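You operate a simulated robot arm through the tools that you are given. There is no shell and no other tool. Be economical: measure what you need, move in short steps, check, and stop when the job is done.

The job below is to be done with a simulated two-armed robot. You get a single attempt, and the scene is never put back.

## Task
Set the depth to 2 mm, drive the proud pegs flush and put the shoe in the empty cradle.
Fine: lower knob beside the clamp to 2, post in, both palm buttons once, post out again.
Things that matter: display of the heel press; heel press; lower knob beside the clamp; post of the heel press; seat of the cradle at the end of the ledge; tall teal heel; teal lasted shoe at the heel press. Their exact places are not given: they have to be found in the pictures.

It is judged by the outcome, as a careful person would: the job done as asked, and still so three seconds after it is handed in. It fails if anything else is knocked over, pushed out of place, dropped, spilled or broken.

## Robot
Two 7-joint arms with two-finger parallel grippers on one trunk, on a base that drives. Base frame: it is fixed to the floor where the robot stands at the start and does not move with it; the origin is under the middle of the robot, x ahead of it, y to its left, z up. Readings come in mm, degrees, newtons and seconds.
The left shoulder is at the start at [60, 143, 926], the right one opposite. With the tool pointing down near the work surface each hand reaches from about 300 to 520 mm from the robot's upright axis, wherever it stands, measured 20 degrees to its own side. Places, roughly: display of the heel press [600, -100, 500]; heel press [1000, 0, 1500]; lower knob beside the clamp [800, -200, 1300]; post of the heel press [700, -100, 900]; seat of the cradle at the end of the ledge [1000, -400, 600]. Payload 1.57 kg a hand.
Tool frame (each hand has its own): the origin (TCP) lies between the finger pads and is the grasp point; the fingertips stand 30 mm ahead of it; z points along the fingers, y is the line along which they close. Largest opening 110 mm; finger width 24, thickness 12; the body of the gripper, 48 by 112 mm, starts 78 mm behind the TCP.
Orientation is that of the tool frame in the base frame, as a unit quaternion [w, x, y, z]. With the fingers straight down and closing along the base's y, the tool's x points along the base's -x, its y along +y and its z along -z.

## Interface
- The arms move only by the tool drive_tool. It takes "left_steps", "right_steps" or both (then of equal length, played together; a hand with none holds still); each is a list of rows, each an object (a shift or turn left out is 0, a gripper value left out holds the last) with "jaw": the finger opening in cm, from 0 to 11; "linear": the shift along the tool's x, y, z in cm, a list of three; "dr": the turn, a rotation vector about the tool's x, y, z in degrees, a list of three. In form: [{"jaw": jaw, "linear": [x, y, z], "dr": [wx, wy, wz]}, ...]. A call has 1 to 8 rows; each row shifts and turns the commanded pose from where the row before left it, along the tool's axes as they then stand. A row lasts 0.2 s, in which the tool goes at most 50 mm and 8.6 degrees; a call with a longer step from one row to the next is refused whole, and so is a gripper value outside its range. A pose out of reach is approached as far as the arm can. The call stops where the force on the tool passes 50 N (or 10 N more than at its start, if that is more) or the arm is blocked; 0.2 s more then pass. Each finger travels about 45 mm/s and halts on what it meets, pressing with about 36 N; the grip force reading is that of the motor and also rises with nothing between the fingers. The clock runs only during rows and for 0.2 s after the last one: add rows that do not move to give the fingers time. It gives the time, the measured TCP pose, the force on the tool (base axes), the opening and the grip force at its end, in the units of the frame above (readings bear some noise), with the torque about the TCP (base axes, N m) and any sound that the robot's microphone picked up.
- Cameras (640 x 400 px; columns grow to the right, rows downward): "scene" is now at [52.9, -12, 1544.5]; the picture's right is [-0.16, -0.99, 0.00], its down [-0.67, 0.11, -0.74] and it looks along [0.73, -0.12, -0.68] (base axes); focal length 290 px, centre (320, 200). "left" rides on the left gripper at [70, -16, -141] in its tool frame; the picture's right is [0.23, 0.97, 0.00], its down [-0.86, 0.20, -0.48] and it looks along [-0.47, 0.11, 0.88] (tool axes); focal length 222 px, centre (320, 200). "right" rides on the right gripper at [70, 16, -141] in its tool frame; the picture's right is [-0.23, 0.97, 0.00], its down [-0.86, -0.20, -0.48] and it looks along [-0.47, -0.11, 0.88] (tool axes); focal length 222 px, centre (320, 200).
- snapshot(camera): a new picture of that camera. No time passes.
- move_column(by): slides the trunk up (or, below 0, down) by that many mm; the arms and the scene camera ride with it, the base frame stays. It gives what a move gives, with no picture.
- base_move(legs): drives the robot by 1 to 6 legs, each [ahead, left, turn to the left] in mm, mm and degrees, along the robot's own axes; the way and the turn of a leg run together, so that a leg with both is an arc; at most 1500 mm and 180 degrees a leg. The arms and the cameras ride along, it lands a little off, and it stops where it bumps. It gives what a move gives.
- aim_head(pan, tilt): turns the head with the scene camera to pan (to the left, within 86 degrees either way) and tilt (down, from -29 to 69), counted from straight ahead of the robot. It gives what a move gives.
- pixel_to_xyz(camera, pixels): for up to 12 pixels [column, row] of the newest picture of that camera ("zoom" is the newest enlarged one), the place [x, y, z] in the base frame of the surface seen there, good to about 2 mm. No time passes.
- inspect(camera, box): a new picture of the part [left, top, right, bottom] of that camera's present view, enlarged. No time passes.
- close_job(): hands the job in; it is judged then, once.

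Go step by step. Measure first, check grasps and placings, and put right what went wrong. The budget is 80 turns and 62 pictures, counting those below and the enlarged ones. Unless the task says otherwise, let go and move clear before handing in, and close with one line.

The tools are called after "Request:" as a command line: name --argument value ..., lists and objects as JSON in quotes. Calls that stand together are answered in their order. drive_tool: Moves the arms, as the interface text tells. Its arguments: {"type":"object","properties":{"left_steps":{"type":"array","items":{"type":"object","properties":{"jaw":{"type":"number"},"linear":{"type":"array","items":{"type":"number"}},"dr":{"type":"array","items":{"type":"number"}}}}},"right_steps":{"type":"array","items":{"type":"object","properties":{"jaw":{"type":"number"},"linear":{"type":"array","items":{"type":"number"}},"dr":{"type":"array","items":{"type":"number"}}}}}},"required":[]} The other tools are called the same way: move_column (by) slides the trunk up or down; base_move (legs) drives the base; aim_head (pan, tilt) turns the head that bears the scene camera; snapshot (camera) takes a picture; pixel_to_xyz (camera, pixels) gives the place of the surface under pixels of a picture; inspect (camera, box) takes an enlarged picture of a part of a camera's view; close_job () hands the job in.

At the start:

```text
time_s: 0.0
left_tcp_pos: [452.1, 85.5, 999.6]
left_ee_rot: [0.0, 0.0, 1.0, 0.001]
left_ft_force: [-0.3, -0.3, 0.3]
left_wrist_torque: [-0.03, -0.02, 0.0]
left_gripper_width: 110.0
left_grip_force: 0.1
right_tcp_pos: [402.2, -324.4, 1000.3]
right_ee_rot: [0.0, 0.0, 1.0, 0.0]
right_ft_force: [-0.9, 0.1, 0.3]
right_wrist_torque: [0.02, 0.0, 0.01]
right_gripper_width: 110.1
right_grip_force: 0.1
trunk travel left (down, up): [-525.0, 65.0]
robot x, y, heading: [2.8, -2.2, -0.2]
head pan, tilt: [-9.0, 42.7]
```

scene: 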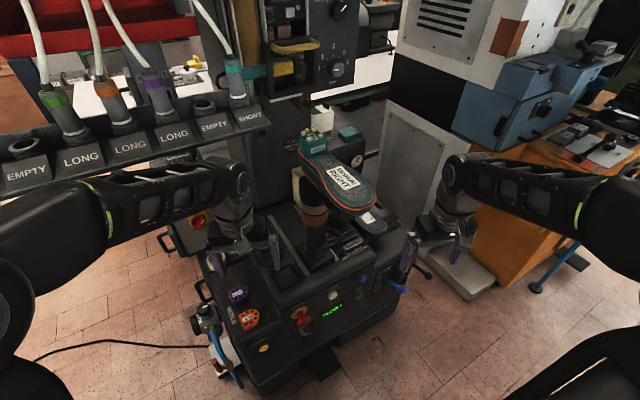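
right: 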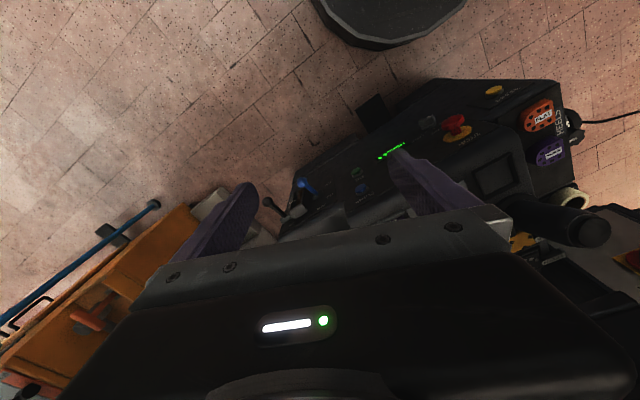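
left: 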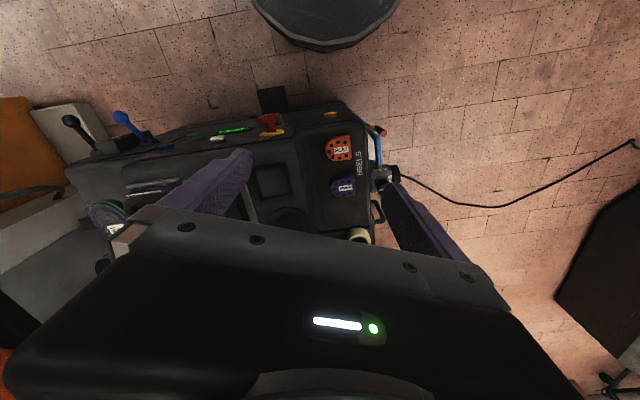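

The scene picture shows the heel press with the teal shoe at about (340,190), a console below it with a display at (332,310), and knobs at (338,8) and (335,70). I'll enlarge these to read the labels.

Request:
inspect --camera "scene" --box '[240, 0, 420, 112]'

Request:
inspect --camera "scene" --box '[180, 230, 430, 390]'

Request:
inspect --camera "scene" --box '[250, 110, 430, 250]'

Request:
aim_head --pan -5 --tilt 15

Request:
snapshot --camera "scene"

```text
3.56 times, centred on (330, 56) of scene
```

zoom: 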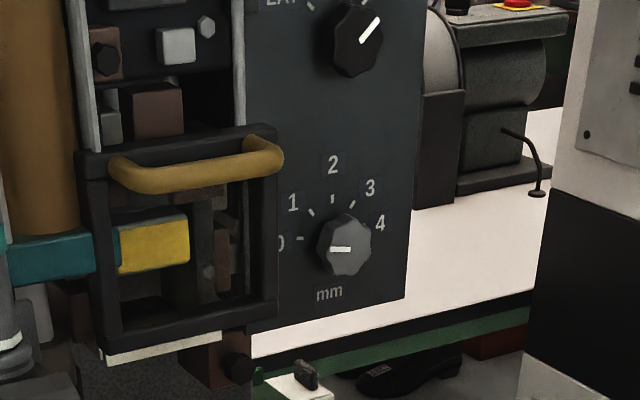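

```text
2.50 times, centred on (305, 310) of scene
```

zoom: 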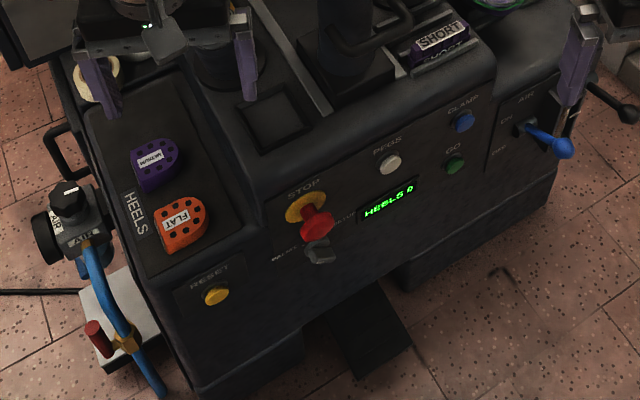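

```text
2.86 times, centred on (340, 180) of scene
```

zoom: 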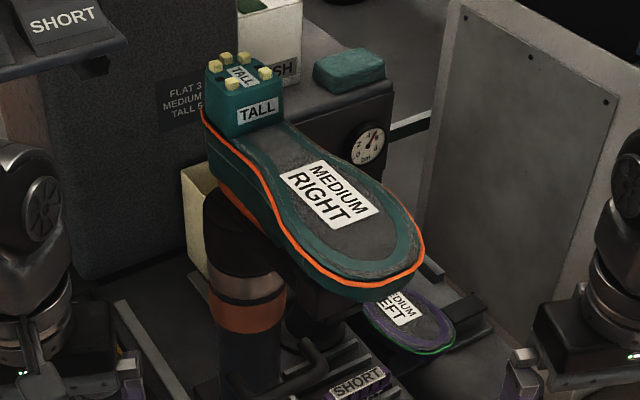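

```text
time_s: 0.9
left_tcp_pos: [453.3, 85.9, 1000.4]
left_ee_rot: [0.0, 0.001, 1.0, 0.001]
left_ft_force: [-0.9, 0.1, 0.5]
left_wrist_torque: [0.01, 0.02, -0.01]
left_gripper_width: 110.0
left_grip_force: 0.1
right_tcp_pos: [402.9, -325.3, 999.2]
right_ee_rot: [0.001, 0.0, 1.0, 0.001]
right_ft_force: [0.6, -0.5, 0.3]
right_wrist_torque: [0.01, -0.01, 0.03]
right_gripper_width: 110.1
right_grip_force: 0.0
trunk travel left (down, up): [-525.0, 65.0]
robot x, y, heading: [-3.1, -0.3, -0.1]
head pan, tilt: [-5.0, 15.0]
```

```text
55 pictures are left
```

scene: 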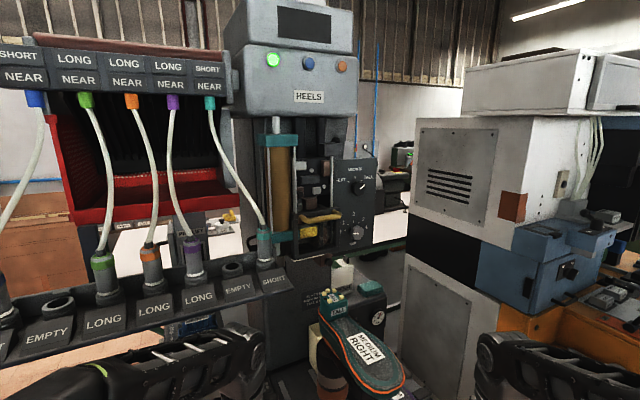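

Lower "mm" knob points at 0 and the upper knob is a heel-height selector. I'll look closer at the press head, the sign and the area around it to find the palm buttons and cradles.

Request:
inspect --camera "scene" --box '[220, 120, 420, 270]'

Request:
inspect --camera "scene" --box '[260, 250, 440, 400]'

Request:
pixel_to_xyz --camera "scene" --pixels '[[357, 187], [358, 232], [365, 350], [335, 295], [370, 287], [325, 325], [280, 280], [230, 270], [280, 240], [340, 260], [310, 95]]'

Request:
aim_head --pan -50 --tilt 40

Request:
snapshot --camera "scene"

```text
2.67 times, centred on (320, 195) of scene
```

zoom: 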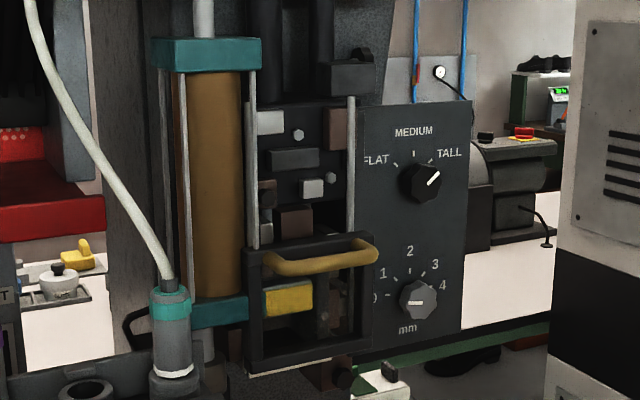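

```text
2.67 times, centred on (350, 325) of scene
```

zoom: 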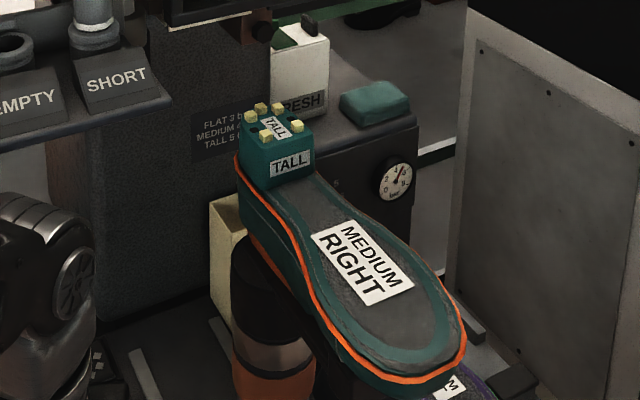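

```text
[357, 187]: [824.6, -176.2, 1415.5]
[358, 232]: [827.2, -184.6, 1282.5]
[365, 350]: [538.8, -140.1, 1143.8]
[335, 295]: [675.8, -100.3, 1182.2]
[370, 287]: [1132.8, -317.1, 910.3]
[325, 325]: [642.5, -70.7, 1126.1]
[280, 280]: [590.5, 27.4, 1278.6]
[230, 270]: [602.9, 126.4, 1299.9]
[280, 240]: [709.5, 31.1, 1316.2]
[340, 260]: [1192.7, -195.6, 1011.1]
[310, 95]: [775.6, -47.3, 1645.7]
```

```text
time_s: 2.0
left_tcp_pos: [453.0, 85.5, 999.6]
left_ee_rot: [0.0, 0.001, 1.0, 0.0]
left_ft_force: [-0.5, 0.0, -0.1]
left_wrist_torque: [0.03, -0.04, 0.02]
left_gripper_width: 109.9
left_grip_force: 0.1
right_tcp_pos: [402.1, -326.3, 999.0]
right_ee_rot: [0.0, 0.001, 1.0, 0.0]
right_ft_force: [-0.1, -0.1, 0.6]
right_wrist_torque: [0.0, 0.02, 0.01]
right_gripper_width: 110.2
right_grip_force: 0.1
trunk travel left (down, up): [-525.0, 65.0]
robot x, y, heading: [1.7, 0.2, 0.0]
head pan, tilt: [-50.0, 40.0]
```

```text
52 pictures are left
```

scene: 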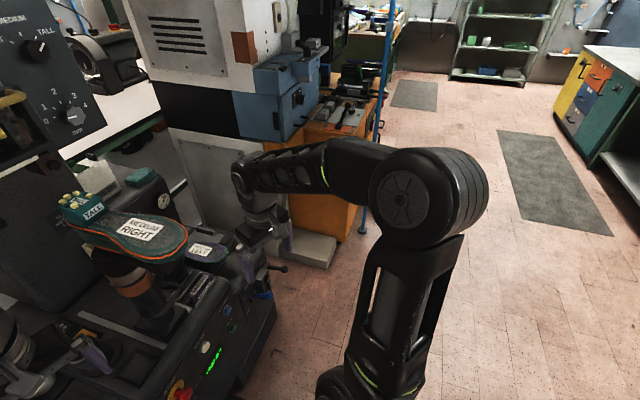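

I'll study the console more closely through the wrist cameras and look from the head at a steeper tilt.

Request:
inspect --camera "left" --box '[20, 80, 420, 300]'

Request:
inspect --camera "right" --box '[240, 60, 640, 280]'

Request:
inspect --camera "scene" --box '[0, 150, 320, 400]'

Request:
pixel_to_xyz --camera "scene" --pixels '[[202, 250], [212, 360], [205, 347], [279, 267], [265, 295], [142, 177], [180, 390], [197, 285], [145, 285], [160, 200], [180, 245], [90, 205]]'

```text
1.60 times, centred on (220, 190) of left
```

zoom: 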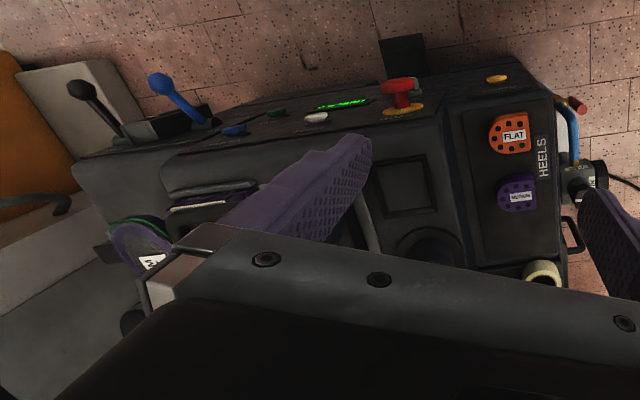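

```text
1.60 times, centred on (440, 170) of right
```

zoom: 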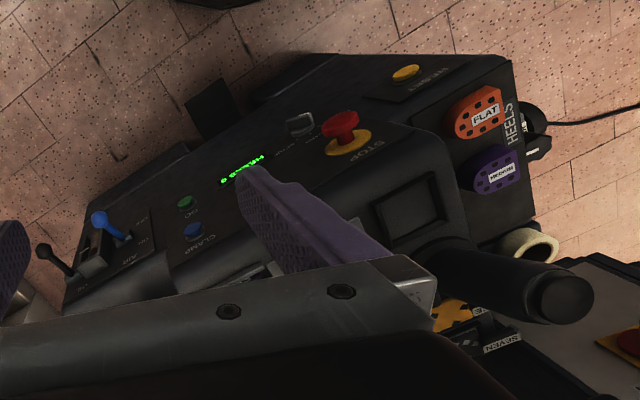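

```text
1.60 times, centred on (160, 275) of scene
```

zoom: 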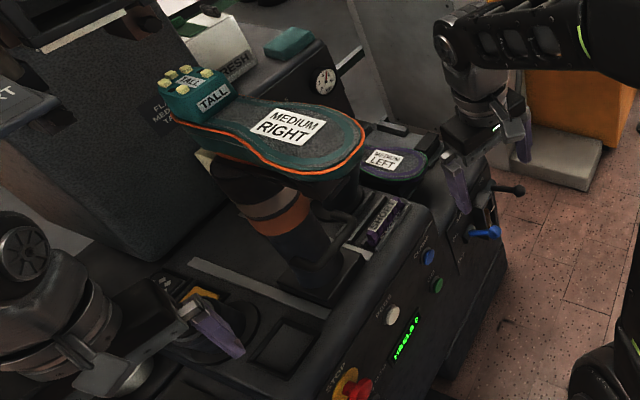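

```text
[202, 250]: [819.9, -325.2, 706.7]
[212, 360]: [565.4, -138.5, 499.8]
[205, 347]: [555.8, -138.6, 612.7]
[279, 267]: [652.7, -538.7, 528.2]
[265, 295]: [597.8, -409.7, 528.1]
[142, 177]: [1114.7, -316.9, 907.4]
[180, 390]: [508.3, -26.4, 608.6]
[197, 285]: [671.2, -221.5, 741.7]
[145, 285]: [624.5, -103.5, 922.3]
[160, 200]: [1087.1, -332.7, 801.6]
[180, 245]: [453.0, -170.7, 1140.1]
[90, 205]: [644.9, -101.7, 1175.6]
```

The arms hide parts of the machine. I'll spread the hands outward, back off a little and look again.

Request:
drive_tool --left_steps '[{"linear": [2, 5, 0]}, {"linear": [2, 5, 0]}, {"linear": [2, 5, 0]}, {"linear": [2, 4, 0]}]' --right_steps '[{"linear": [1, -4, 0]}, {"linear": [1, -4, 0]}, {"linear": [0, 0, 0]}, {"linear": [0, 0, 0]}]'

Request:
base_move --legs '[[-350, 0, 0]]'

Request:
aim_head --pan -8 --tilt 38

Request:
snapshot --camera "scene"

```text
refused: row 1 steps farther than a row can; nothing moved
```

```text
time_s: 4.3
left_tcp_pos: [104.3, 84.8, 1000.0]
left_ee_rot: [0.0, 0.002, 1.0, 0.0]
left_ft_force: [0.2, 0.2, -0.1]
left_wrist_torque: [0.01, 0.0, 0.01]
left_gripper_width: 109.9
left_grip_force: 0.1
right_tcp_pos: [51.1, -325.2, 1000.6]
right_ee_rot: [-0.001, 0.002, 1.0, 0.0]
right_ft_force: [-0.6, 0.4, -0.3]
right_wrist_torque: [0.0, -0.01, 0.02]
right_gripper_width: 110.2
right_grip_force: 0.0
trunk travel left (down, up): [-525.0, 65.0]
robot x, y, heading: [-349.4, 3.0, -0.5]
head pan, tilt: [-50.0, 40.0]
```

```text
time_s: 5.4
left_tcp_pos: [104.5, 84.7, 999.9]
left_ee_rot: [0.0, 0.002, 1.0, 0.0]
left_ft_force: [0.2, -0.5, 0.5]
left_wrist_torque: [0.03, 0.02, 0.0]
left_gripper_width: 110.2
left_grip_force: 0.0
right_tcp_pos: [51.5, -326.1, 998.2]
right_ee_rot: [0.0, 0.001, 1.0, 0.0]
right_ft_force: [0.3, 0.3, -0.8]
right_wrist_torque: [0.02, 0.0, 0.01]
right_gripper_width: 109.7
right_grip_force: 0.1
trunk travel left (down, up): [-525.0, 65.0]
robot x, y, heading: [-347.0, 3.9, -0.1]
head pan, tilt: [-8.0, 38.0]
```

```text
48 pictures are left
```

scene: 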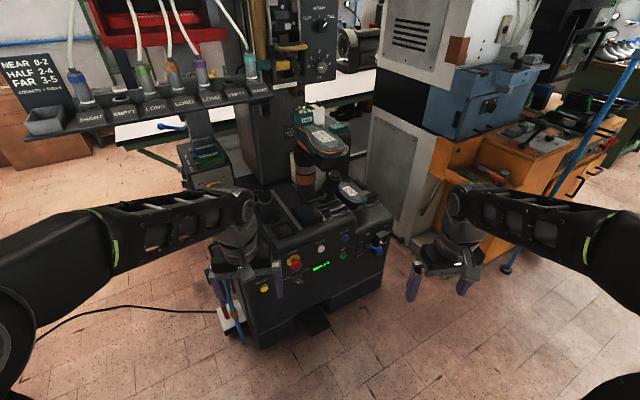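

Request:
inspect --camera "scene" --box '[170, 90, 410, 240]'

Request:
inspect --camera "scene" --box '[220, 170, 400, 300]'

Request:
inspect --camera "scene" --box '[0, 40, 280, 200]'

```text
2.67 times, centred on (290, 165) of scene
```

zoom: 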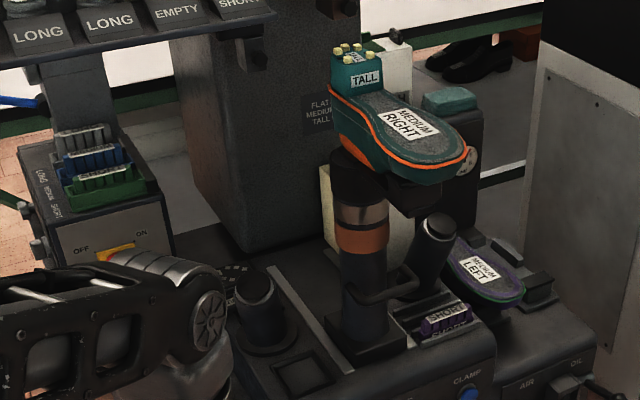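

```text
3.08 times, centred on (310, 235) of scene
```

zoom: 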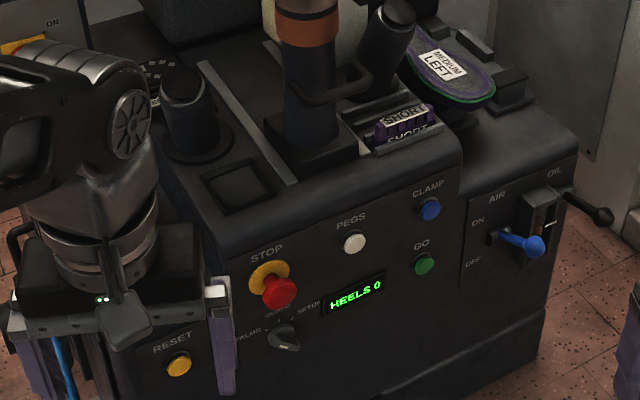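

```text
2.29 times, centred on (140, 120) of scene
```

zoom: 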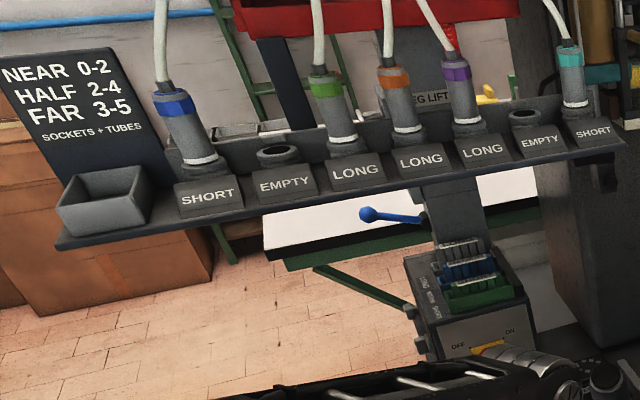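

The two angled black posts by the shoe post look like the palm buttons. I'll spread the left hand, drive right and look from there for the ledge and the cradle.

Request:
drive_tool --left_steps '[{"linear": [1, 4.5, 0]}, {"linear": [1, 4.5, 0]}, {"linear": [1, 4.5, 0]}]' --right_steps '[{"linear": [1, -4, 0]}, {"linear": [1, -4, 0]}, {"linear": [0, 0, 0]}]'

Request:
base_move --legs '[[0, -400, 0], [250, 0, 25]]'

Request:
aim_head --pan 0 --tilt 42

Request:
snapshot --camera "scene"

```text
time_s: 6.2
left_tcp_pos: [74.6, 221.2, 999.8]
left_ee_rot: [0.0, 0.003, 1.0, -0.001]
left_ft_force: [0.2, 0.1, -0.3]
left_wrist_torque: [-0.04, -0.03, -0.02]
left_gripper_width: 110.0
left_grip_force: 0.1
right_tcp_pos: [32.0, -406.7, 1000.0]
right_ee_rot: [0.0, 0.002, 1.0, 0.0]
right_ft_force: [0.2, -0.2, -0.3]
right_wrist_torque: [0.02, -0.01, -0.02]
right_gripper_width: 110.0
right_grip_force: 0.1
trunk travel left (down, up): [-525.0, 65.0]
robot x, y, heading: [-349.8, 0.8, 0.0]
head pan, tilt: [-8.0, 38.0]
```

```text
time_s: 10.2
left_tcp_pos: [179.1, 31.4, 999.3]
left_ee_rot: [-0.001, -0.222, 0.975, 0.0]
left_ft_force: [0.9, 0.3, -0.3]
left_wrist_torque: [0.01, 0.03, 0.01]
left_gripper_width: 110.0
left_grip_force: 0.0
right_tcp_pos: [414.7, -550.5, 998.6]
right_ee_rot: [-0.001, -0.222, 0.975, -0.001]
right_ft_force: [0.3, -0.1, 0.1]
right_wrist_torque: [0.01, 0.0, 0.01]
right_gripper_width: 110.0
right_grip_force: 0.0
trunk travel left (down, up): [-525.0, 65.0]
robot x, y, heading: [-108.9, -351.7, 25.6]
head pan, tilt: [-8.0, 38.0]
```

```text
time_s: 10.8
left_tcp_pos: [177.1, 31.1, 999.3]
left_ee_rot: [0.001, -0.222, 0.975, 0.001]
left_ft_force: [-0.5, -0.3, -0.1]
left_wrist_torque: [0.01, 0.0, 0.03]
left_gripper_width: 110.1
left_grip_force: 0.1
right_tcp_pos: [414.3, -549.4, 999.6]
right_ee_rot: [-0.001, -0.223, 0.975, 0.0]
right_ft_force: [0.0, 0.3, -0.1]
right_wrist_torque: [-0.03, -0.01, 0.03]
right_gripper_width: 110.1
right_grip_force: 0.1
trunk travel left (down, up): [-525.0, 65.0]
robot x, y, heading: [-106.7, -350.0, 25.7]
head pan, tilt: [0.0, 42.0]
```

```text
44 pictures are left
```

scene: 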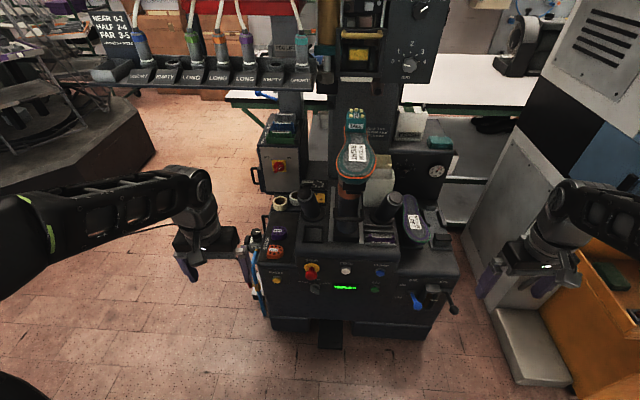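

Request:
inspect --camera "scene" --box '[240, 170, 480, 320]'

Request:
pixel_to_xyz --camera "scene" --pixels '[[411, 65], [306, 192], [393, 201], [350, 220], [415, 225], [448, 250], [442, 225], [356, 112], [356, 128], [354, 175], [347, 145], [346, 287]]'

Request:
inspect --camera "scene" --box '[360, 170, 480, 260]'

```text
2.67 times, centred on (360, 245) of scene
```

zoom: 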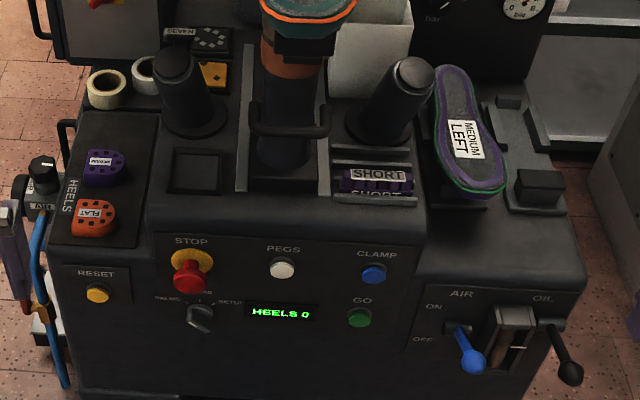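

```text
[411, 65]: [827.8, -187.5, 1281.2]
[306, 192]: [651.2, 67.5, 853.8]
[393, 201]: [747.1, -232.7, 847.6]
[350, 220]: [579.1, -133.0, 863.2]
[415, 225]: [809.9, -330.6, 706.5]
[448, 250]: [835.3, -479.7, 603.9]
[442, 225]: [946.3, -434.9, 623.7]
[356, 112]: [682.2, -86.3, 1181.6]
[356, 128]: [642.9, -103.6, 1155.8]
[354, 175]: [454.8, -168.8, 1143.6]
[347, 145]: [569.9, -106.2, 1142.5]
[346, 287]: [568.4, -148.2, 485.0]
```

```text
4.44 times, centred on (420, 215) of scene
```

zoom: 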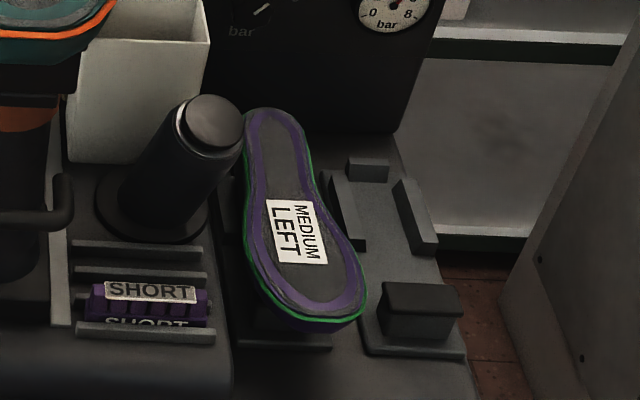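

The empty cradle is right of the MEDIUM LEFT shoe (front block around [835,-480,604]), and the machine is yawed about 20°. The mm knob is at [828,-187,1281], so I'll raise the right hand and turn it to point forward.

Request:
drive_tool --right_steps '[{"linear": [-1.4, 1.9, -2.3], "dr": [0, -8.18, 0], "jaw": 7}, {"linear": [-1.7, 1.9, -2.1], "dr": [0, -8.18, 0]}, {"linear": [-2.0, 1.9, -1.8], "dr": [0, -8.18, 0]}, {"linear": [-2.2, 1.9, -1.5], "dr": [0, -8.18, 0]}, {"linear": [-2.4, 1.9, -1.2], "dr": [0, -8.18, 0]}, {"linear": [-2.6, 1.9, -0.8], "dr": [0, -8.18, 0]}, {"linear": [-2.7, 1.9, -0.4], "dr": [0, -8.18, 0]}, {"linear": [-2.7, 1.9, 0], "dr": [0, -8.18, 0]}]'

Request:
drive_tool --right_steps '[{"linear": [-2.7, 1.9, 0.3], "dr": [0, -8.18, 0]}, {"linear": [-2.6, 1.9, 0.7], "dr": [0, -8.18, 0]}, {"linear": [-2.5, 1.9, 1.0], "dr": [0, -8.18, 0]}, {"linear": [-1.5, 0, 0]}]'

Request:
base_move --legs '[[0, 0, -5.7]]'

Request:
inspect --camera "scene" --box '[240, 0, 480, 150]'

```text
time_s: 12.6
left_tcp_pos: [178.2, 31.2, 998.8]
left_ee_rot: [0.0, -0.221, 0.975, 0.0]
left_ft_force: [-0.4, 0.5, -1.1]
left_wrist_torque: [-0.04, 0.01, 0.01]
left_gripper_width: 109.9
left_grip_force: 0.1
right_tcp_pos: [448.9, -363.0, 1184.7]
right_ee_rot: [0.528, -0.187, 0.82, 0.121]
right_ft_force: [0.0, -0.3, 0.5]
right_wrist_torque: [0.02, 0.02, -0.01]
right_gripper_width: 69.8
right_grip_force: 0.0
trunk travel left (down, up): [-525.0, 65.0]
robot x, y, heading: [-108.8, -349.3, 25.7]
head pan, tilt: [0.0, 42.0]
```

```text
time_s: 13.6
left_tcp_pos: [178.2, 30.6, 999.7]
left_ee_rot: [-0.001, -0.222, 0.975, 0.0]
left_ft_force: [0.7, -1.3, 0.1]
left_wrist_torque: [-0.03, -0.04, -0.02]
left_gripper_width: 109.9
left_grip_force: 0.1
right_tcp_pos: [462.9, -296.3, 1267.2]
right_ee_rot: [0.69, -0.156, 0.689, 0.157]
right_ft_force: [-0.3, -0.3, 1.0]
right_wrist_torque: [0.01, 0.0, 0.0]
right_gripper_width: 70.3
right_grip_force: 0.1
trunk travel left (down, up): [-525.0, 65.0]
robot x, y, heading: [-108.6, -351.1, 25.7]
head pan, tilt: [0.0, 42.0]
```

```text
time_s: 14.6
left_tcp_pos: [214.9, 1.5, 1000.7]
left_ee_rot: [0.0, -0.174, 0.985, 0.0]
left_ft_force: [0.7, 0.1, 0.5]
left_wrist_torque: [0.03, 0.04, -0.01]
left_gripper_width: 109.9
left_grip_force: 0.1
right_tcp_pos: [465.1, -352.5, 1267.3]
right_ee_rot: [0.696, -0.122, 0.697, 0.122]
right_ft_force: [0.0, 0.0, 0.8]
right_wrist_torque: [0.0, -0.04, -0.01]
right_gripper_width: 69.9
right_grip_force: 0.2
trunk travel left (down, up): [-525.0, 65.0]
robot x, y, heading: [-107.7, -347.0, 20.1]
head pan, tilt: [0.0, 42.0]
```

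```text
2.67 times, centred on (360, 75) of scene
```

zoom: 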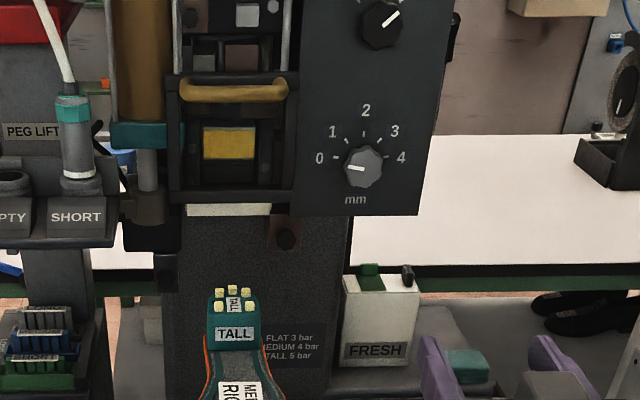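

The hand now points forward at [465,-352,1267]. I'll measure the panel plane and the knob.

Request:
pixel_to_xyz --camera "zoom" --pixels '[[315, 190], [410, 190], [320, 60], [425, 70], [363, 167], [374, 167], [319, 157], [401, 157], [363, 135], [185, 200], [280, 90], [240, 148]]'

Request:
inspect --camera "scene" --box '[380, 130, 480, 200]'

```text
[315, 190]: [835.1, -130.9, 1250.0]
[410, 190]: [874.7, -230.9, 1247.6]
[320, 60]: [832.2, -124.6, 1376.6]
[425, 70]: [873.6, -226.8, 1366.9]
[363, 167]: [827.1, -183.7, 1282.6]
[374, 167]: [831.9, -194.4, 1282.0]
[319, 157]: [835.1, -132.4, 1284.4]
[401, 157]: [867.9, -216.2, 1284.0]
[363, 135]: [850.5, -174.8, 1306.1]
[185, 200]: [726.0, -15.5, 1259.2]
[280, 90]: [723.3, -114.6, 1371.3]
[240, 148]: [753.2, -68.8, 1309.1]
```

```text
5.71 times, centred on (430, 165) of scene
```

zoom: 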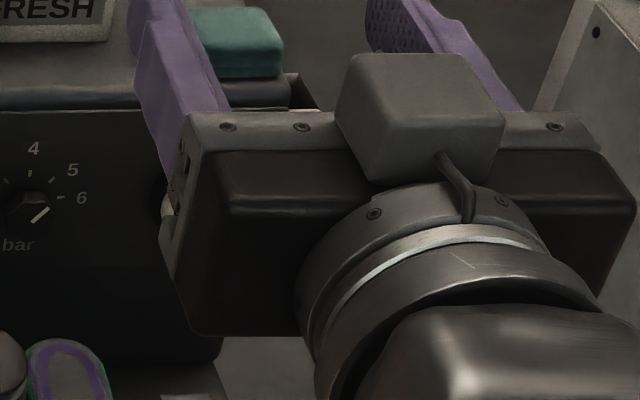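

Regulator dial points at 5 bar (TALL), fine. Panel is yawed 21.4°; I'll retract the left hand, square the base and drive up so the right fingers stop about 30 mm in front of the knob.

Request:
drive_tool --left_steps '[{"linear": [4, 1, 0]}, {"linear": [4, 1, 0]}, {"linear": [4, 1, 0]}]' --right_steps '[{"linear": [-1.5, 0, 0], "dr": [0, 0, -8.5]}, {"linear": [0, 0, 0], "dr": [0, 0, -8.5]}, {"linear": [0, 0, 0], "dr": [0, 0, -8.5]}]'

Request:
base_move --legs '[[0, 0, 1.3], [200, 12, 0]]'

Request:
snapshot --camera "scene"

```text
time_s: 15.4
left_tcp_pos: [89.7, -12.1, 1001.1]
left_ee_rot: [0.001, -0.174, 0.985, -0.001]
left_ft_force: [-0.2, 0.0, -0.1]
left_wrist_torque: [0.0, -0.06, -0.01]
left_gripper_width: 109.9
left_grip_force: 0.0
right_tcp_pos: [464.3, -353.4, 1283.8]
right_ee_rot: [0.707, -0.274, 0.652, -0.035]
right_ft_force: [-0.1, 0.6, 0.0]
right_wrist_torque: [-0.01, 0.02, 0.01]
right_gripper_width: 69.8
right_grip_force: 0.0
trunk travel left (down, up): [-525.0, 65.0]
robot x, y, heading: [-106.2, -352.3, 19.9]
head pan, tilt: [0.0, 42.0]
```

```text
time_s: 17.3
left_tcp_pos: [262.8, 74.9, 1001.1]
left_ee_rot: [-0.001, -0.184, 0.983, 0.0]
left_ft_force: [0.6, 0.1, 0.0]
left_wrist_torque: [0.02, 0.04, 0.0]
left_gripper_width: 110.2
left_grip_force: 0.0
right_tcp_pos: [646.1, -255.2, 1281.4]
right_ee_rot: [0.706, -0.28, 0.65, -0.027]
right_ft_force: [-0.1, 1.1, 0.4]
right_wrist_torque: [0.0, -0.03, -0.02]
right_gripper_width: 70.1
right_grip_force: 0.0
trunk travel left (down, up): [-525.0, 65.0]
robot x, y, heading: [72.1, -268.1, 21.2]
head pan, tilt: [0.0, 42.0]
```

```text
39 pictures are left
```

scene: 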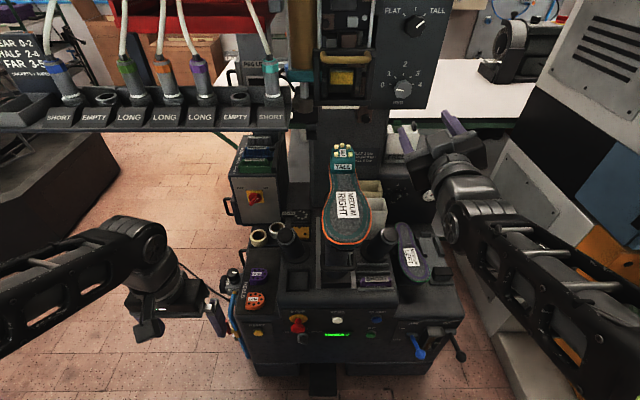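

Right TCP is laterally aligned with the knob (s=473 vs 474). Before advancing I'll check clearance of the right forearm to the cabinet.

Request:
pixel_to_xyz --camera "scene" --pixels '[[505, 130], [500, 190], [590, 190], [620, 240], [560, 330], [480, 240], [560, 260], [630, 330], [620, 130], [400, 90], [345, 155], [545, 390]]'

```text
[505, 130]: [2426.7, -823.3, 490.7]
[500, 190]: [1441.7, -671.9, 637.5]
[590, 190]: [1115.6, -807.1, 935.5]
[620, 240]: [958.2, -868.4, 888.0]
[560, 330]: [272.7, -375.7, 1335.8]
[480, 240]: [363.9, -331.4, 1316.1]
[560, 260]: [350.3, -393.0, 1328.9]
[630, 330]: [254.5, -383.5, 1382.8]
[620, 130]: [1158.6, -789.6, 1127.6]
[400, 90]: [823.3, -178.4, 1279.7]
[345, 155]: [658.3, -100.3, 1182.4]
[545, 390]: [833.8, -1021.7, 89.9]
```

The cabinet is well clear. I'll advance 110 mm, finish the pre-roll to about -43° and look through the right wrist camera.

Request:
base_move --legs '[[110, 0, 0.2]]'

Request:
drive_tool --right_steps '[{"dr": [0, 0, -8.5]}, {"dr": [0, 0, -8.5]}, {}]'

Request:
snapshot --camera "right"

Request:
inspect --camera "scene" --box '[280, 0, 520, 150]'

```text
time_s: 18.5
left_tcp_pos: [364.5, 114.6, 1000.1]
left_ee_rot: [-0.001, -0.185, 0.983, 0.0]
left_ft_force: [0.2, -0.4, 0.4]
left_wrist_torque: [0.02, 0.02, 0.01]
left_gripper_width: 110.2
left_grip_force: 0.1
right_tcp_pos: [748.1, -213.8, 1282.2]
right_ee_rot: [0.706, -0.282, 0.649, -0.025]
right_ft_force: [1.3, 0.1, 0.2]
right_wrist_torque: [-0.01, -0.06, -0.02]
right_gripper_width: 70.0
right_grip_force: 0.0
trunk travel left (down, up): [-525.0, 65.0]
robot x, y, heading: [169.9, -227.2, 21.6]
head pan, tilt: [0.0, 42.0]
```

```text
time_s: 19.3
left_tcp_pos: [363.0, 114.2, 1002.3]
left_ee_rot: [-0.001, -0.186, 0.983, 0.0]
left_ft_force: [-0.4, 0.9, -0.2]
left_wrist_torque: [0.03, 0.03, 0.01]
left_gripper_width: 109.9
left_grip_force: 0.0
right_tcp_pos: [746.6, -215.0, 1283.1]
right_ee_rot: [0.695, -0.375, 0.6, -0.13]
right_ft_force: [0.0, 0.2, -0.5]
right_wrist_torque: [-0.03, 0.0, -0.03]
right_gripper_width: 70.1
right_grip_force: 0.0
trunk travel left (down, up): [-525.0, 65.0]
robot x, y, heading: [173.7, -227.9, 21.3]
head pan, tilt: [0.0, 42.0]
```

```text
38 pictures are left
```

right: 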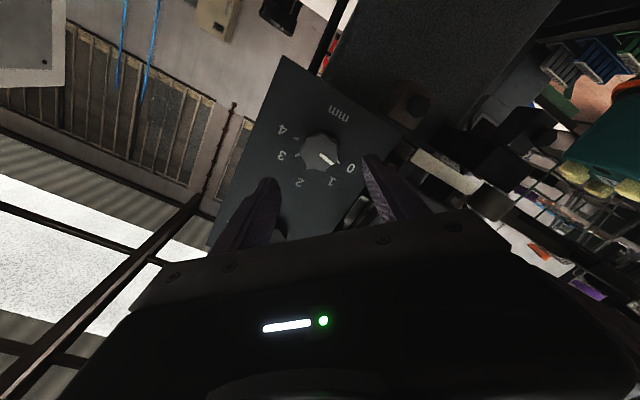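

```text
2.67 times, centred on (400, 75) of scene
```

zoom: 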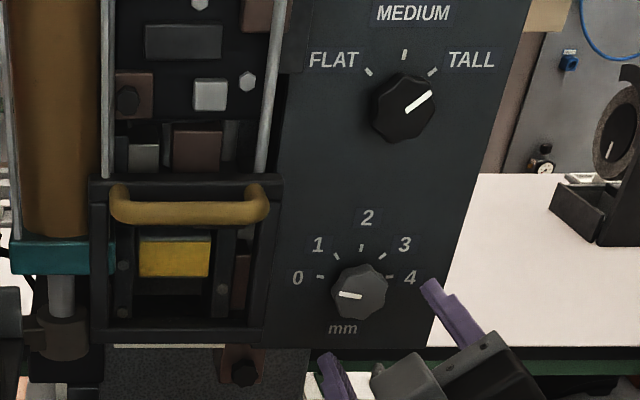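

The wrist view shows the knob at (322,152) between the fingers with the pointer at 0. I'll locate its centre exactly from both views.

Request:
pixel_to_xyz --camera "right" --pixels '[[320, 150], [326, 157], [302, 150], [341, 152], [320, 134], [318, 170], [351, 168], [282, 131]]'

Request:
pixel_to_xyz --camera "zoom" --pixels '[[360, 292], [352, 295], [372, 292], [298, 278], [410, 278], [366, 218]]'

```text
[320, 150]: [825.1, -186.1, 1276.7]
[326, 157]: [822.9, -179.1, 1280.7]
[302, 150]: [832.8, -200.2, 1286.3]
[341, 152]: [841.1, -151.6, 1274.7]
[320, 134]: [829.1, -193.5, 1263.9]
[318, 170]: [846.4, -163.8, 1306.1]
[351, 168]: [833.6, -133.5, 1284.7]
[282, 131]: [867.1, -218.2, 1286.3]
```

```text
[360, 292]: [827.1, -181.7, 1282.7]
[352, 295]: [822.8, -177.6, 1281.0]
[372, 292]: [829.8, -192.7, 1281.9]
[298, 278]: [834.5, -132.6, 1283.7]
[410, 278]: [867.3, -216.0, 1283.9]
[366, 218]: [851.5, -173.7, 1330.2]
```

The TCP is aligned with the knob centre within 1–2 mm. I'll advance 76 mm and close on the knob.

Request:
drive_tool --right_steps '[{"linear": [0, 0, 4]}, {"linear": [0, 0, 2.4]}, {"linear": [0, 0, 1.2]}, {}, {"jaw": 2.5}, {"jaw": 2.5}, {}, {}]'

Request:
inspect --camera "scene" --box '[340, 40, 460, 115]'

```text
time_s: 21.1
left_tcp_pos: [363.6, 115.1, 1001.6]
left_ee_rot: [-0.001, -0.186, 0.982, 0.0]
left_ft_force: [0.1, -0.9, -0.4]
left_wrist_torque: [0.03, -0.04, 0.01]
left_gripper_width: 110.0
left_grip_force: 0.0
right_tcp_pos: [818.0, -186.4, 1282.3]
right_ee_rot: [0.695, -0.375, 0.6, -0.129]
right_ft_force: [3.9, -0.4, 2.9]
right_wrist_torque: [-0.03, 0.15, -0.07]
right_gripper_width: 38.8
right_grip_force: 32.7
trunk travel left (down, up): [-525.0, 65.0]
robot x, y, heading: [174.4, -228.3, 21.4]
head pan, tilt: [0.0, 42.0]
```

```text
5.33 times, centred on (400, 78) of scene
```

zoom: 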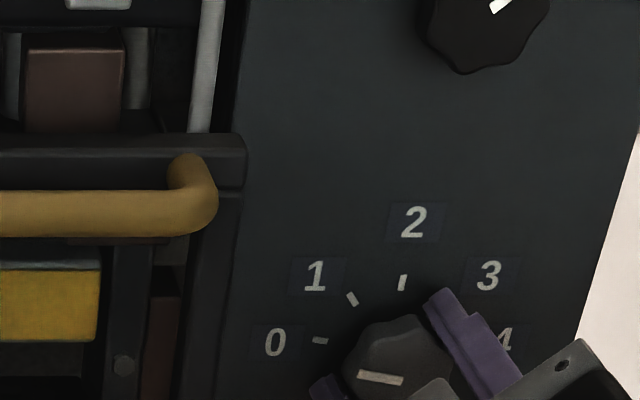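

Knob is gripped (38.8 mm, 33 N). Now turning +90° clockwise about the tool axis.

Request:
drive_tool --right_steps '[{"dr": [0, 0, 8.2]}, {"dr": [0, 0, 8.2]}, {"dr": [0, 0, 8.2]}, {"dr": [0, 0, 8.2]}, {"dr": [0, 0, 8.2]}, {"dr": [0, 0, 8.2]}, {}]'

Request:
inspect --camera "scene" --box '[340, 40, 460, 115]'

```text
time_s: 22.7
left_tcp_pos: [363.8, 114.1, 1002.1]
left_ee_rot: [-0.001, -0.185, 0.983, 0.001]
left_ft_force: [0.6, -0.9, 0.4]
left_wrist_torque: [0.01, 0.01, 0.01]
left_gripper_width: 109.9
left_grip_force: 0.0
right_tcp_pos: [818.0, -188.7, 1283.0]
right_ee_rot: [0.686, -0.09, 0.701, 0.172]
right_ft_force: [9.3, -4.7, 6.3]
right_wrist_torque: [-0.12, 0.27, 0.32]
right_gripper_width: 38.3
right_grip_force: 44.6
trunk travel left (down, up): [-525.0, 65.0]
robot x, y, heading: [169.5, -225.1, 21.5]
head pan, tilt: [0.0, 42.0]
```

```text
5.33 times, centred on (400, 78) of scene
```

zoom: 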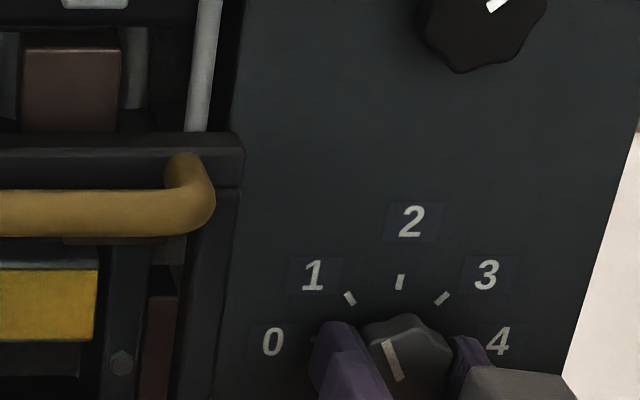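

The pointer lies between 1 and 2. I'll keep turning in smaller portions and check.

Request:
drive_tool --right_steps '[{"dr": [0, 0, 8.2]}, {"dr": [0, 0, 8.2]}, {"dr": [0, 0, 8.2]}, {}]'

Request:
inspect --camera "scene" --box '[340, 40, 460, 115]'

```text
time_s: 23.7
left_tcp_pos: [362.8, 112.7, 1000.9]
left_ee_rot: [0.0, -0.186, 0.982, 0.001]
left_ft_force: [-0.5, 0.4, -0.2]
left_wrist_torque: [0.04, -0.01, 0.02]
left_gripper_width: 110.0
left_grip_force: 0.1
right_tcp_pos: [820.3, -189.3, 1280.9]
right_ee_rot: [0.632, 0.062, 0.705, 0.315]
right_ft_force: [7.5, -10.4, 1.9]
right_wrist_torque: [-0.08, 0.29, 0.34]
right_gripper_width: 38.4
right_grip_force: 43.8
trunk travel left (down, up): [-525.0, 65.0]
robot x, y, heading: [175.7, -230.0, 21.7]
head pan, tilt: [0.0, 42.0]
```

```text
5.33 times, centred on (400, 78) of scene
```

zoom: 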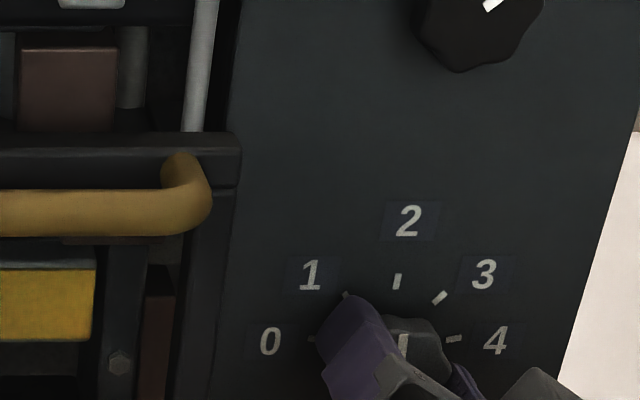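

The pointer bar at (403,345) is now about upright. I'll open the fingers, back off and verify.

Request:
drive_tool --right_steps '[{"jaw": 7}, {}, {}, {"linear": [0, 0, -4]}, {"linear": [0, 0, -4]}, {}]'

Request:
inspect --camera "scene" --box '[340, 40, 460, 115]'

```text
time_s: 25.1
left_tcp_pos: [364.0, 115.6, 1001.1]
left_ee_rot: [0.001, -0.186, 0.983, 0.0]
left_ft_force: [-0.4, -0.5, 0.4]
left_wrist_torque: [-0.03, -0.02, -0.01]
left_gripper_width: 109.8
left_grip_force: 0.0
right_tcp_pos: [744.2, -216.1, 1280.4]
right_ee_rot: [0.633, 0.061, 0.705, 0.314]
right_ft_force: [0.3, 0.7, 0.4]
right_wrist_torque: [-0.03, 0.05, 0.02]
right_gripper_width: 70.2
right_grip_force: 0.0
trunk travel left (down, up): [-525.0, 65.0]
robot x, y, heading: [172.5, -230.0, 21.1]
head pan, tilt: [0.0, 42.0]
```

```text
5.33 times, centred on (400, 78) of scene
```

zoom: 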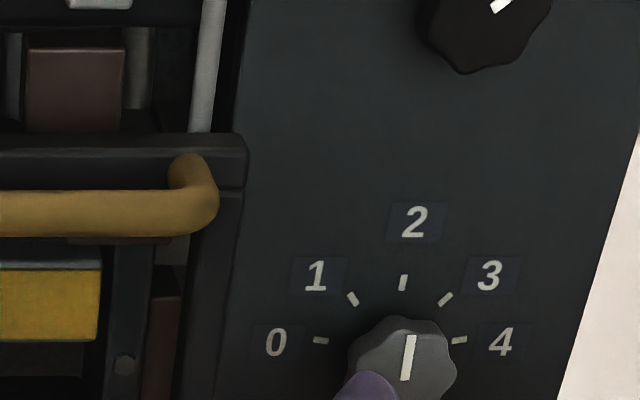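

The knob now points at 2. Next is the post: I'll back off 150 mm, lower the trunk 300 mm and look at the post handle.

Request:
base_move --legs '[[-150, 0, 0.2]]'

Request:
move_column --by -300

Request:
snapshot --camera "scene"

Request:
inspect --camera "scene" --box '[240, 120, 440, 245]'

```text
time_s: 26.5
left_tcp_pos: [220.2, 59.5, 1001.5]
left_ee_rot: [0.0, -0.188, 0.982, -0.001]
left_ft_force: [-0.9, 0.6, -0.7]
left_wrist_torque: [0.03, -0.01, 0.02]
left_gripper_width: 109.9
left_grip_force: 0.1
right_tcp_pos: [600.1, -270.3, 1283.0]
right_ee_rot: [0.633, 0.06, 0.704, 0.315]
right_ft_force: [-0.2, 0.3, 0.3]
right_wrist_torque: [0.0, 0.03, 0.02]
right_gripper_width: 69.9
right_grip_force: 0.1
trunk travel left (down, up): [-525.0, 65.0]
robot x, y, heading: [31.6, -285.4, 21.8]
head pan, tilt: [0.0, 42.0]
```

```text
time_s: 29.5
left_tcp_pos: [220.3, 60.2, 701.6]
left_ee_rot: [0.0, -0.189, 0.982, 0.0]
left_ft_force: [-0.5, -0.6, 1.5]
left_wrist_torque: [-0.01, 0.0, 0.0]
left_gripper_width: 109.7
left_grip_force: 0.2
right_tcp_pos: [601.9, -269.7, 982.0]
right_ee_rot: [0.633, 0.059, 0.705, 0.316]
right_ft_force: [0.4, -0.2, 0.2]
right_wrist_torque: [0.02, 0.02, 0.05]
right_gripper_width: 69.9
right_grip_force: 0.0
trunk travel left (down, up): [-225.0, 365.0]
robot x, y, heading: [32.7, -285.0, 21.7]
head pan, tilt: [0.0, 42.0]
```

```text
32 pictures are left
```

scene: 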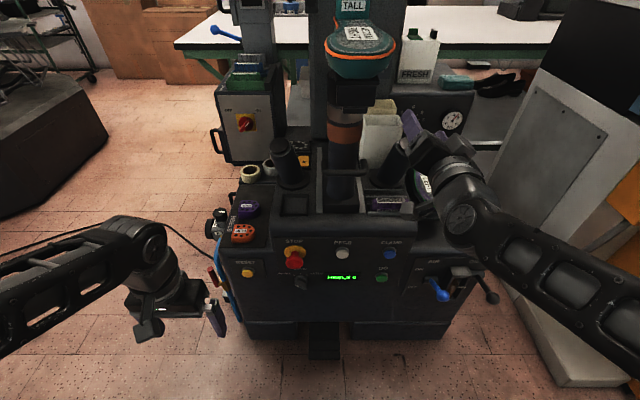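

```text
3.20 times, centred on (340, 182) of scene
```

zoom: 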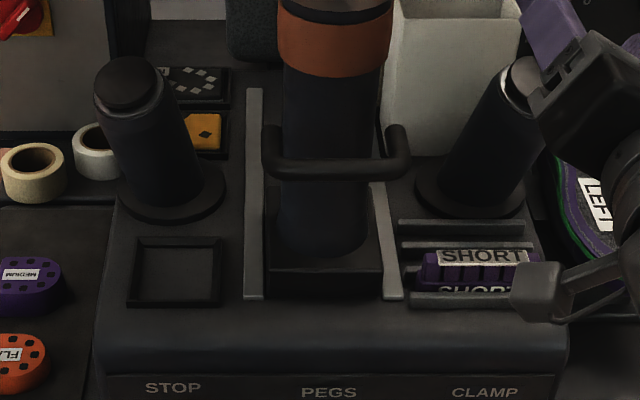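

The handle is a horizontal bar across the front of the post, zoom (275–400,165). I'll measure it, the post and palm buttons.

Request:
pixel_to_xyz --camera "zoom" --pixels '[[335, 168], [285, 166], [388, 168], [335, 130], [335, 210], [397, 130], [325, 275], [127, 80], [130, 100], [520, 75], [250, 250], [390, 250]]'

Request:
pixel_to_xyz --camera "scene" --pixels '[[360, 65], [352, 95], [360, 75], [375, 170], [355, 180], [350, 225], [430, 180]]'

```text
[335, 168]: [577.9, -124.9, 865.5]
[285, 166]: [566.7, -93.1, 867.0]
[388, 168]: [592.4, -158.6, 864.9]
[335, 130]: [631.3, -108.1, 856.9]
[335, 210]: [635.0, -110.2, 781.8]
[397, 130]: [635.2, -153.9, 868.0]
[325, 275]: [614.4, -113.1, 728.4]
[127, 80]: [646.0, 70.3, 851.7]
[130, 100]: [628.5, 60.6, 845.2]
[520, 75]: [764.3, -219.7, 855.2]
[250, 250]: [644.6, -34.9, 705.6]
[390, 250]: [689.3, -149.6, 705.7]
```

```text
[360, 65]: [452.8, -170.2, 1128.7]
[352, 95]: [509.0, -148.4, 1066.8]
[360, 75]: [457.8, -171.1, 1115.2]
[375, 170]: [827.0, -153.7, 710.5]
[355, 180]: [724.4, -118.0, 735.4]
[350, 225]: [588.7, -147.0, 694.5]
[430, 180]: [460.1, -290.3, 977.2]
```

Bar centre is at about [578,-125,866]. I'll roll the right hand so the fingers close vertically, lower to 866 and move in front of the bar.

Request:
drive_tool --right_steps '[{"dr": [0, 0, 8.37]}, {"dr": [0, 0, 8.37]}, {"dr": [0, 0, 8.37]}, {"dr": [0, 0, 8.37]}, {"dr": [0, 0, 8.37]}, {"dr": [0, 0, 8.37]}, {"dr": [0, 0, 8.37]}]'

Request:
drive_tool --right_steps '[{"linear": [0, -4, -1]}, {"linear": [0, -4, -1]}, {"linear": [0, -3.6, -1]}, {"linear": [4.8, 0, 0]}, {"linear": [4.7, 0, 0]}, {"linear": [4.7, 0, 0]}, {}]'

Request:
inspect --camera "scene" --box '[240, 60, 480, 210]'

```text
time_s: 31.1
left_tcp_pos: [218.8, 59.3, 701.5]
left_ee_rot: [0.0, -0.188, 0.982, 0.0]
left_ft_force: [0.0, -0.4, 0.3]
left_wrist_torque: [0.0, 0.02, -0.02]
left_gripper_width: 110.1
left_grip_force: 0.1
right_tcp_pos: [601.6, -269.8, 980.7]
right_ee_rot: [0.397, 0.398, 0.585, 0.585]
right_ft_force: [-0.9, 0.2, -0.1]
right_wrist_torque: [0.0, 0.0, -0.01]
right_gripper_width: 69.9
right_grip_force: 0.0
trunk travel left (down, up): [-225.0, 365.0]
robot x, y, heading: [35.0, -281.8, 21.8]
head pan, tilt: [0.0, 42.0]
```

```text
time_s: 32.7
left_tcp_pos: [220.4, 60.2, 701.3]
left_ee_rot: [0.0, -0.188, 0.982, 0.0]
left_ft_force: [0.2, -0.8, 0.5]
left_wrist_torque: [-0.02, 0.0, -0.01]
left_gripper_width: 109.9
left_grip_force: 0.0
right_tcp_pos: [549.3, -137.0, 879.4]
right_ee_rot: [0.398, 0.395, 0.586, 0.584]
right_ft_force: [0.2, -0.2, -0.1]
right_wrist_torque: [0.01, -0.01, 0.0]
right_gripper_width: 69.9
right_grip_force: 0.0
right hand out of reach, approached as far as the arm can: row 2, 3
trunk travel left (down, up): [-225.0, 365.0]
robot x, y, heading: [32.9, -288.1, 21.6]
head pan, tilt: [0.0, 42.0]
```

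```text
2.67 times, centred on (360, 135) of scene
```

zoom: 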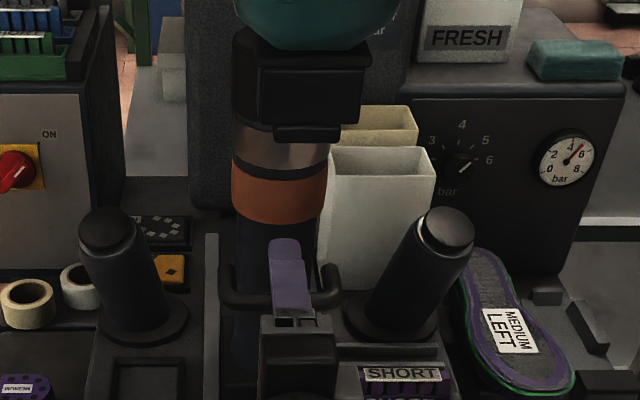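

The gauge reads 5 bar, and the hand is at the bar with z 879 (bar 866 lies within the 70 mm opening). I'll ease down and forward onto the bar, then close.

Request:
drive_tool --right_steps '[{"linear": [0, -1.2, 0]}, {"linear": [0, 0, 2]}, {"linear": [0, 0, 2]}, {}]'

```text
time_s: 33.7
left_tcp_pos: [220.4, 60.1, 700.4]
left_ee_rot: [0.0, -0.188, 0.982, 0.0]
left_ft_force: [-0.1, 1.2, 0.7]
left_wrist_torque: [0.01, -0.01, 0.01]
left_gripper_width: 110.0
left_grip_force: 0.1
right_tcp_pos: [586.2, -123.6, 866.2]
right_ee_rot: [0.398, 0.397, 0.585, 0.585]
right_ft_force: [-0.8, -0.3, 0.8]
right_wrist_torque: [0.03, 0.03, -0.01]
right_gripper_width: 69.9
right_grip_force: 0.0
trunk travel left (down, up): [-225.0, 365.0]
robot x, y, heading: [30.7, -285.6, 21.6]
head pan, tilt: [0.0, 42.0]
```

TCP is now around the bar. Closing the fingers.

Request:
drive_tool --right_steps '[{"jaw": 1}, {}, {}, {}, {}]'

Request:
inspect --camera "scene" --box '[240, 60, 480, 210]'

```text
time_s: 34.9
left_tcp_pos: [220.8, 57.5, 700.8]
left_ee_rot: [0.0, -0.188, 0.982, 0.0]
left_ft_force: [-1.0, 1.1, -0.5]
left_wrist_torque: [-0.02, 0.01, -0.02]
left_gripper_width: 110.3
left_grip_force: 0.1
right_tcp_pos: [585.7, -124.1, 864.1]
right_ee_rot: [0.396, 0.398, 0.587, 0.583]
right_ft_force: [-2.2, -0.8, -17.3]
right_wrist_torque: [0.07, 0.01, 0.27]
right_gripper_width: 25.3
right_grip_force: 8.3
trunk travel left (down, up): [-225.0, 365.0]
robot x, y, heading: [31.1, -285.1, 21.7]
head pan, tilt: [0.0, 42.0]
```

```text
2.67 times, centred on (360, 135) of scene
```

zoom: 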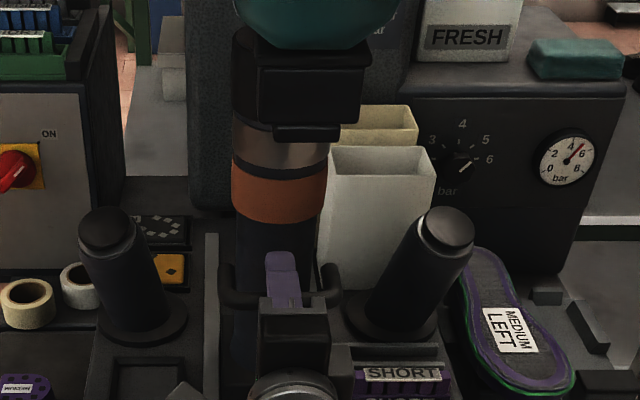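

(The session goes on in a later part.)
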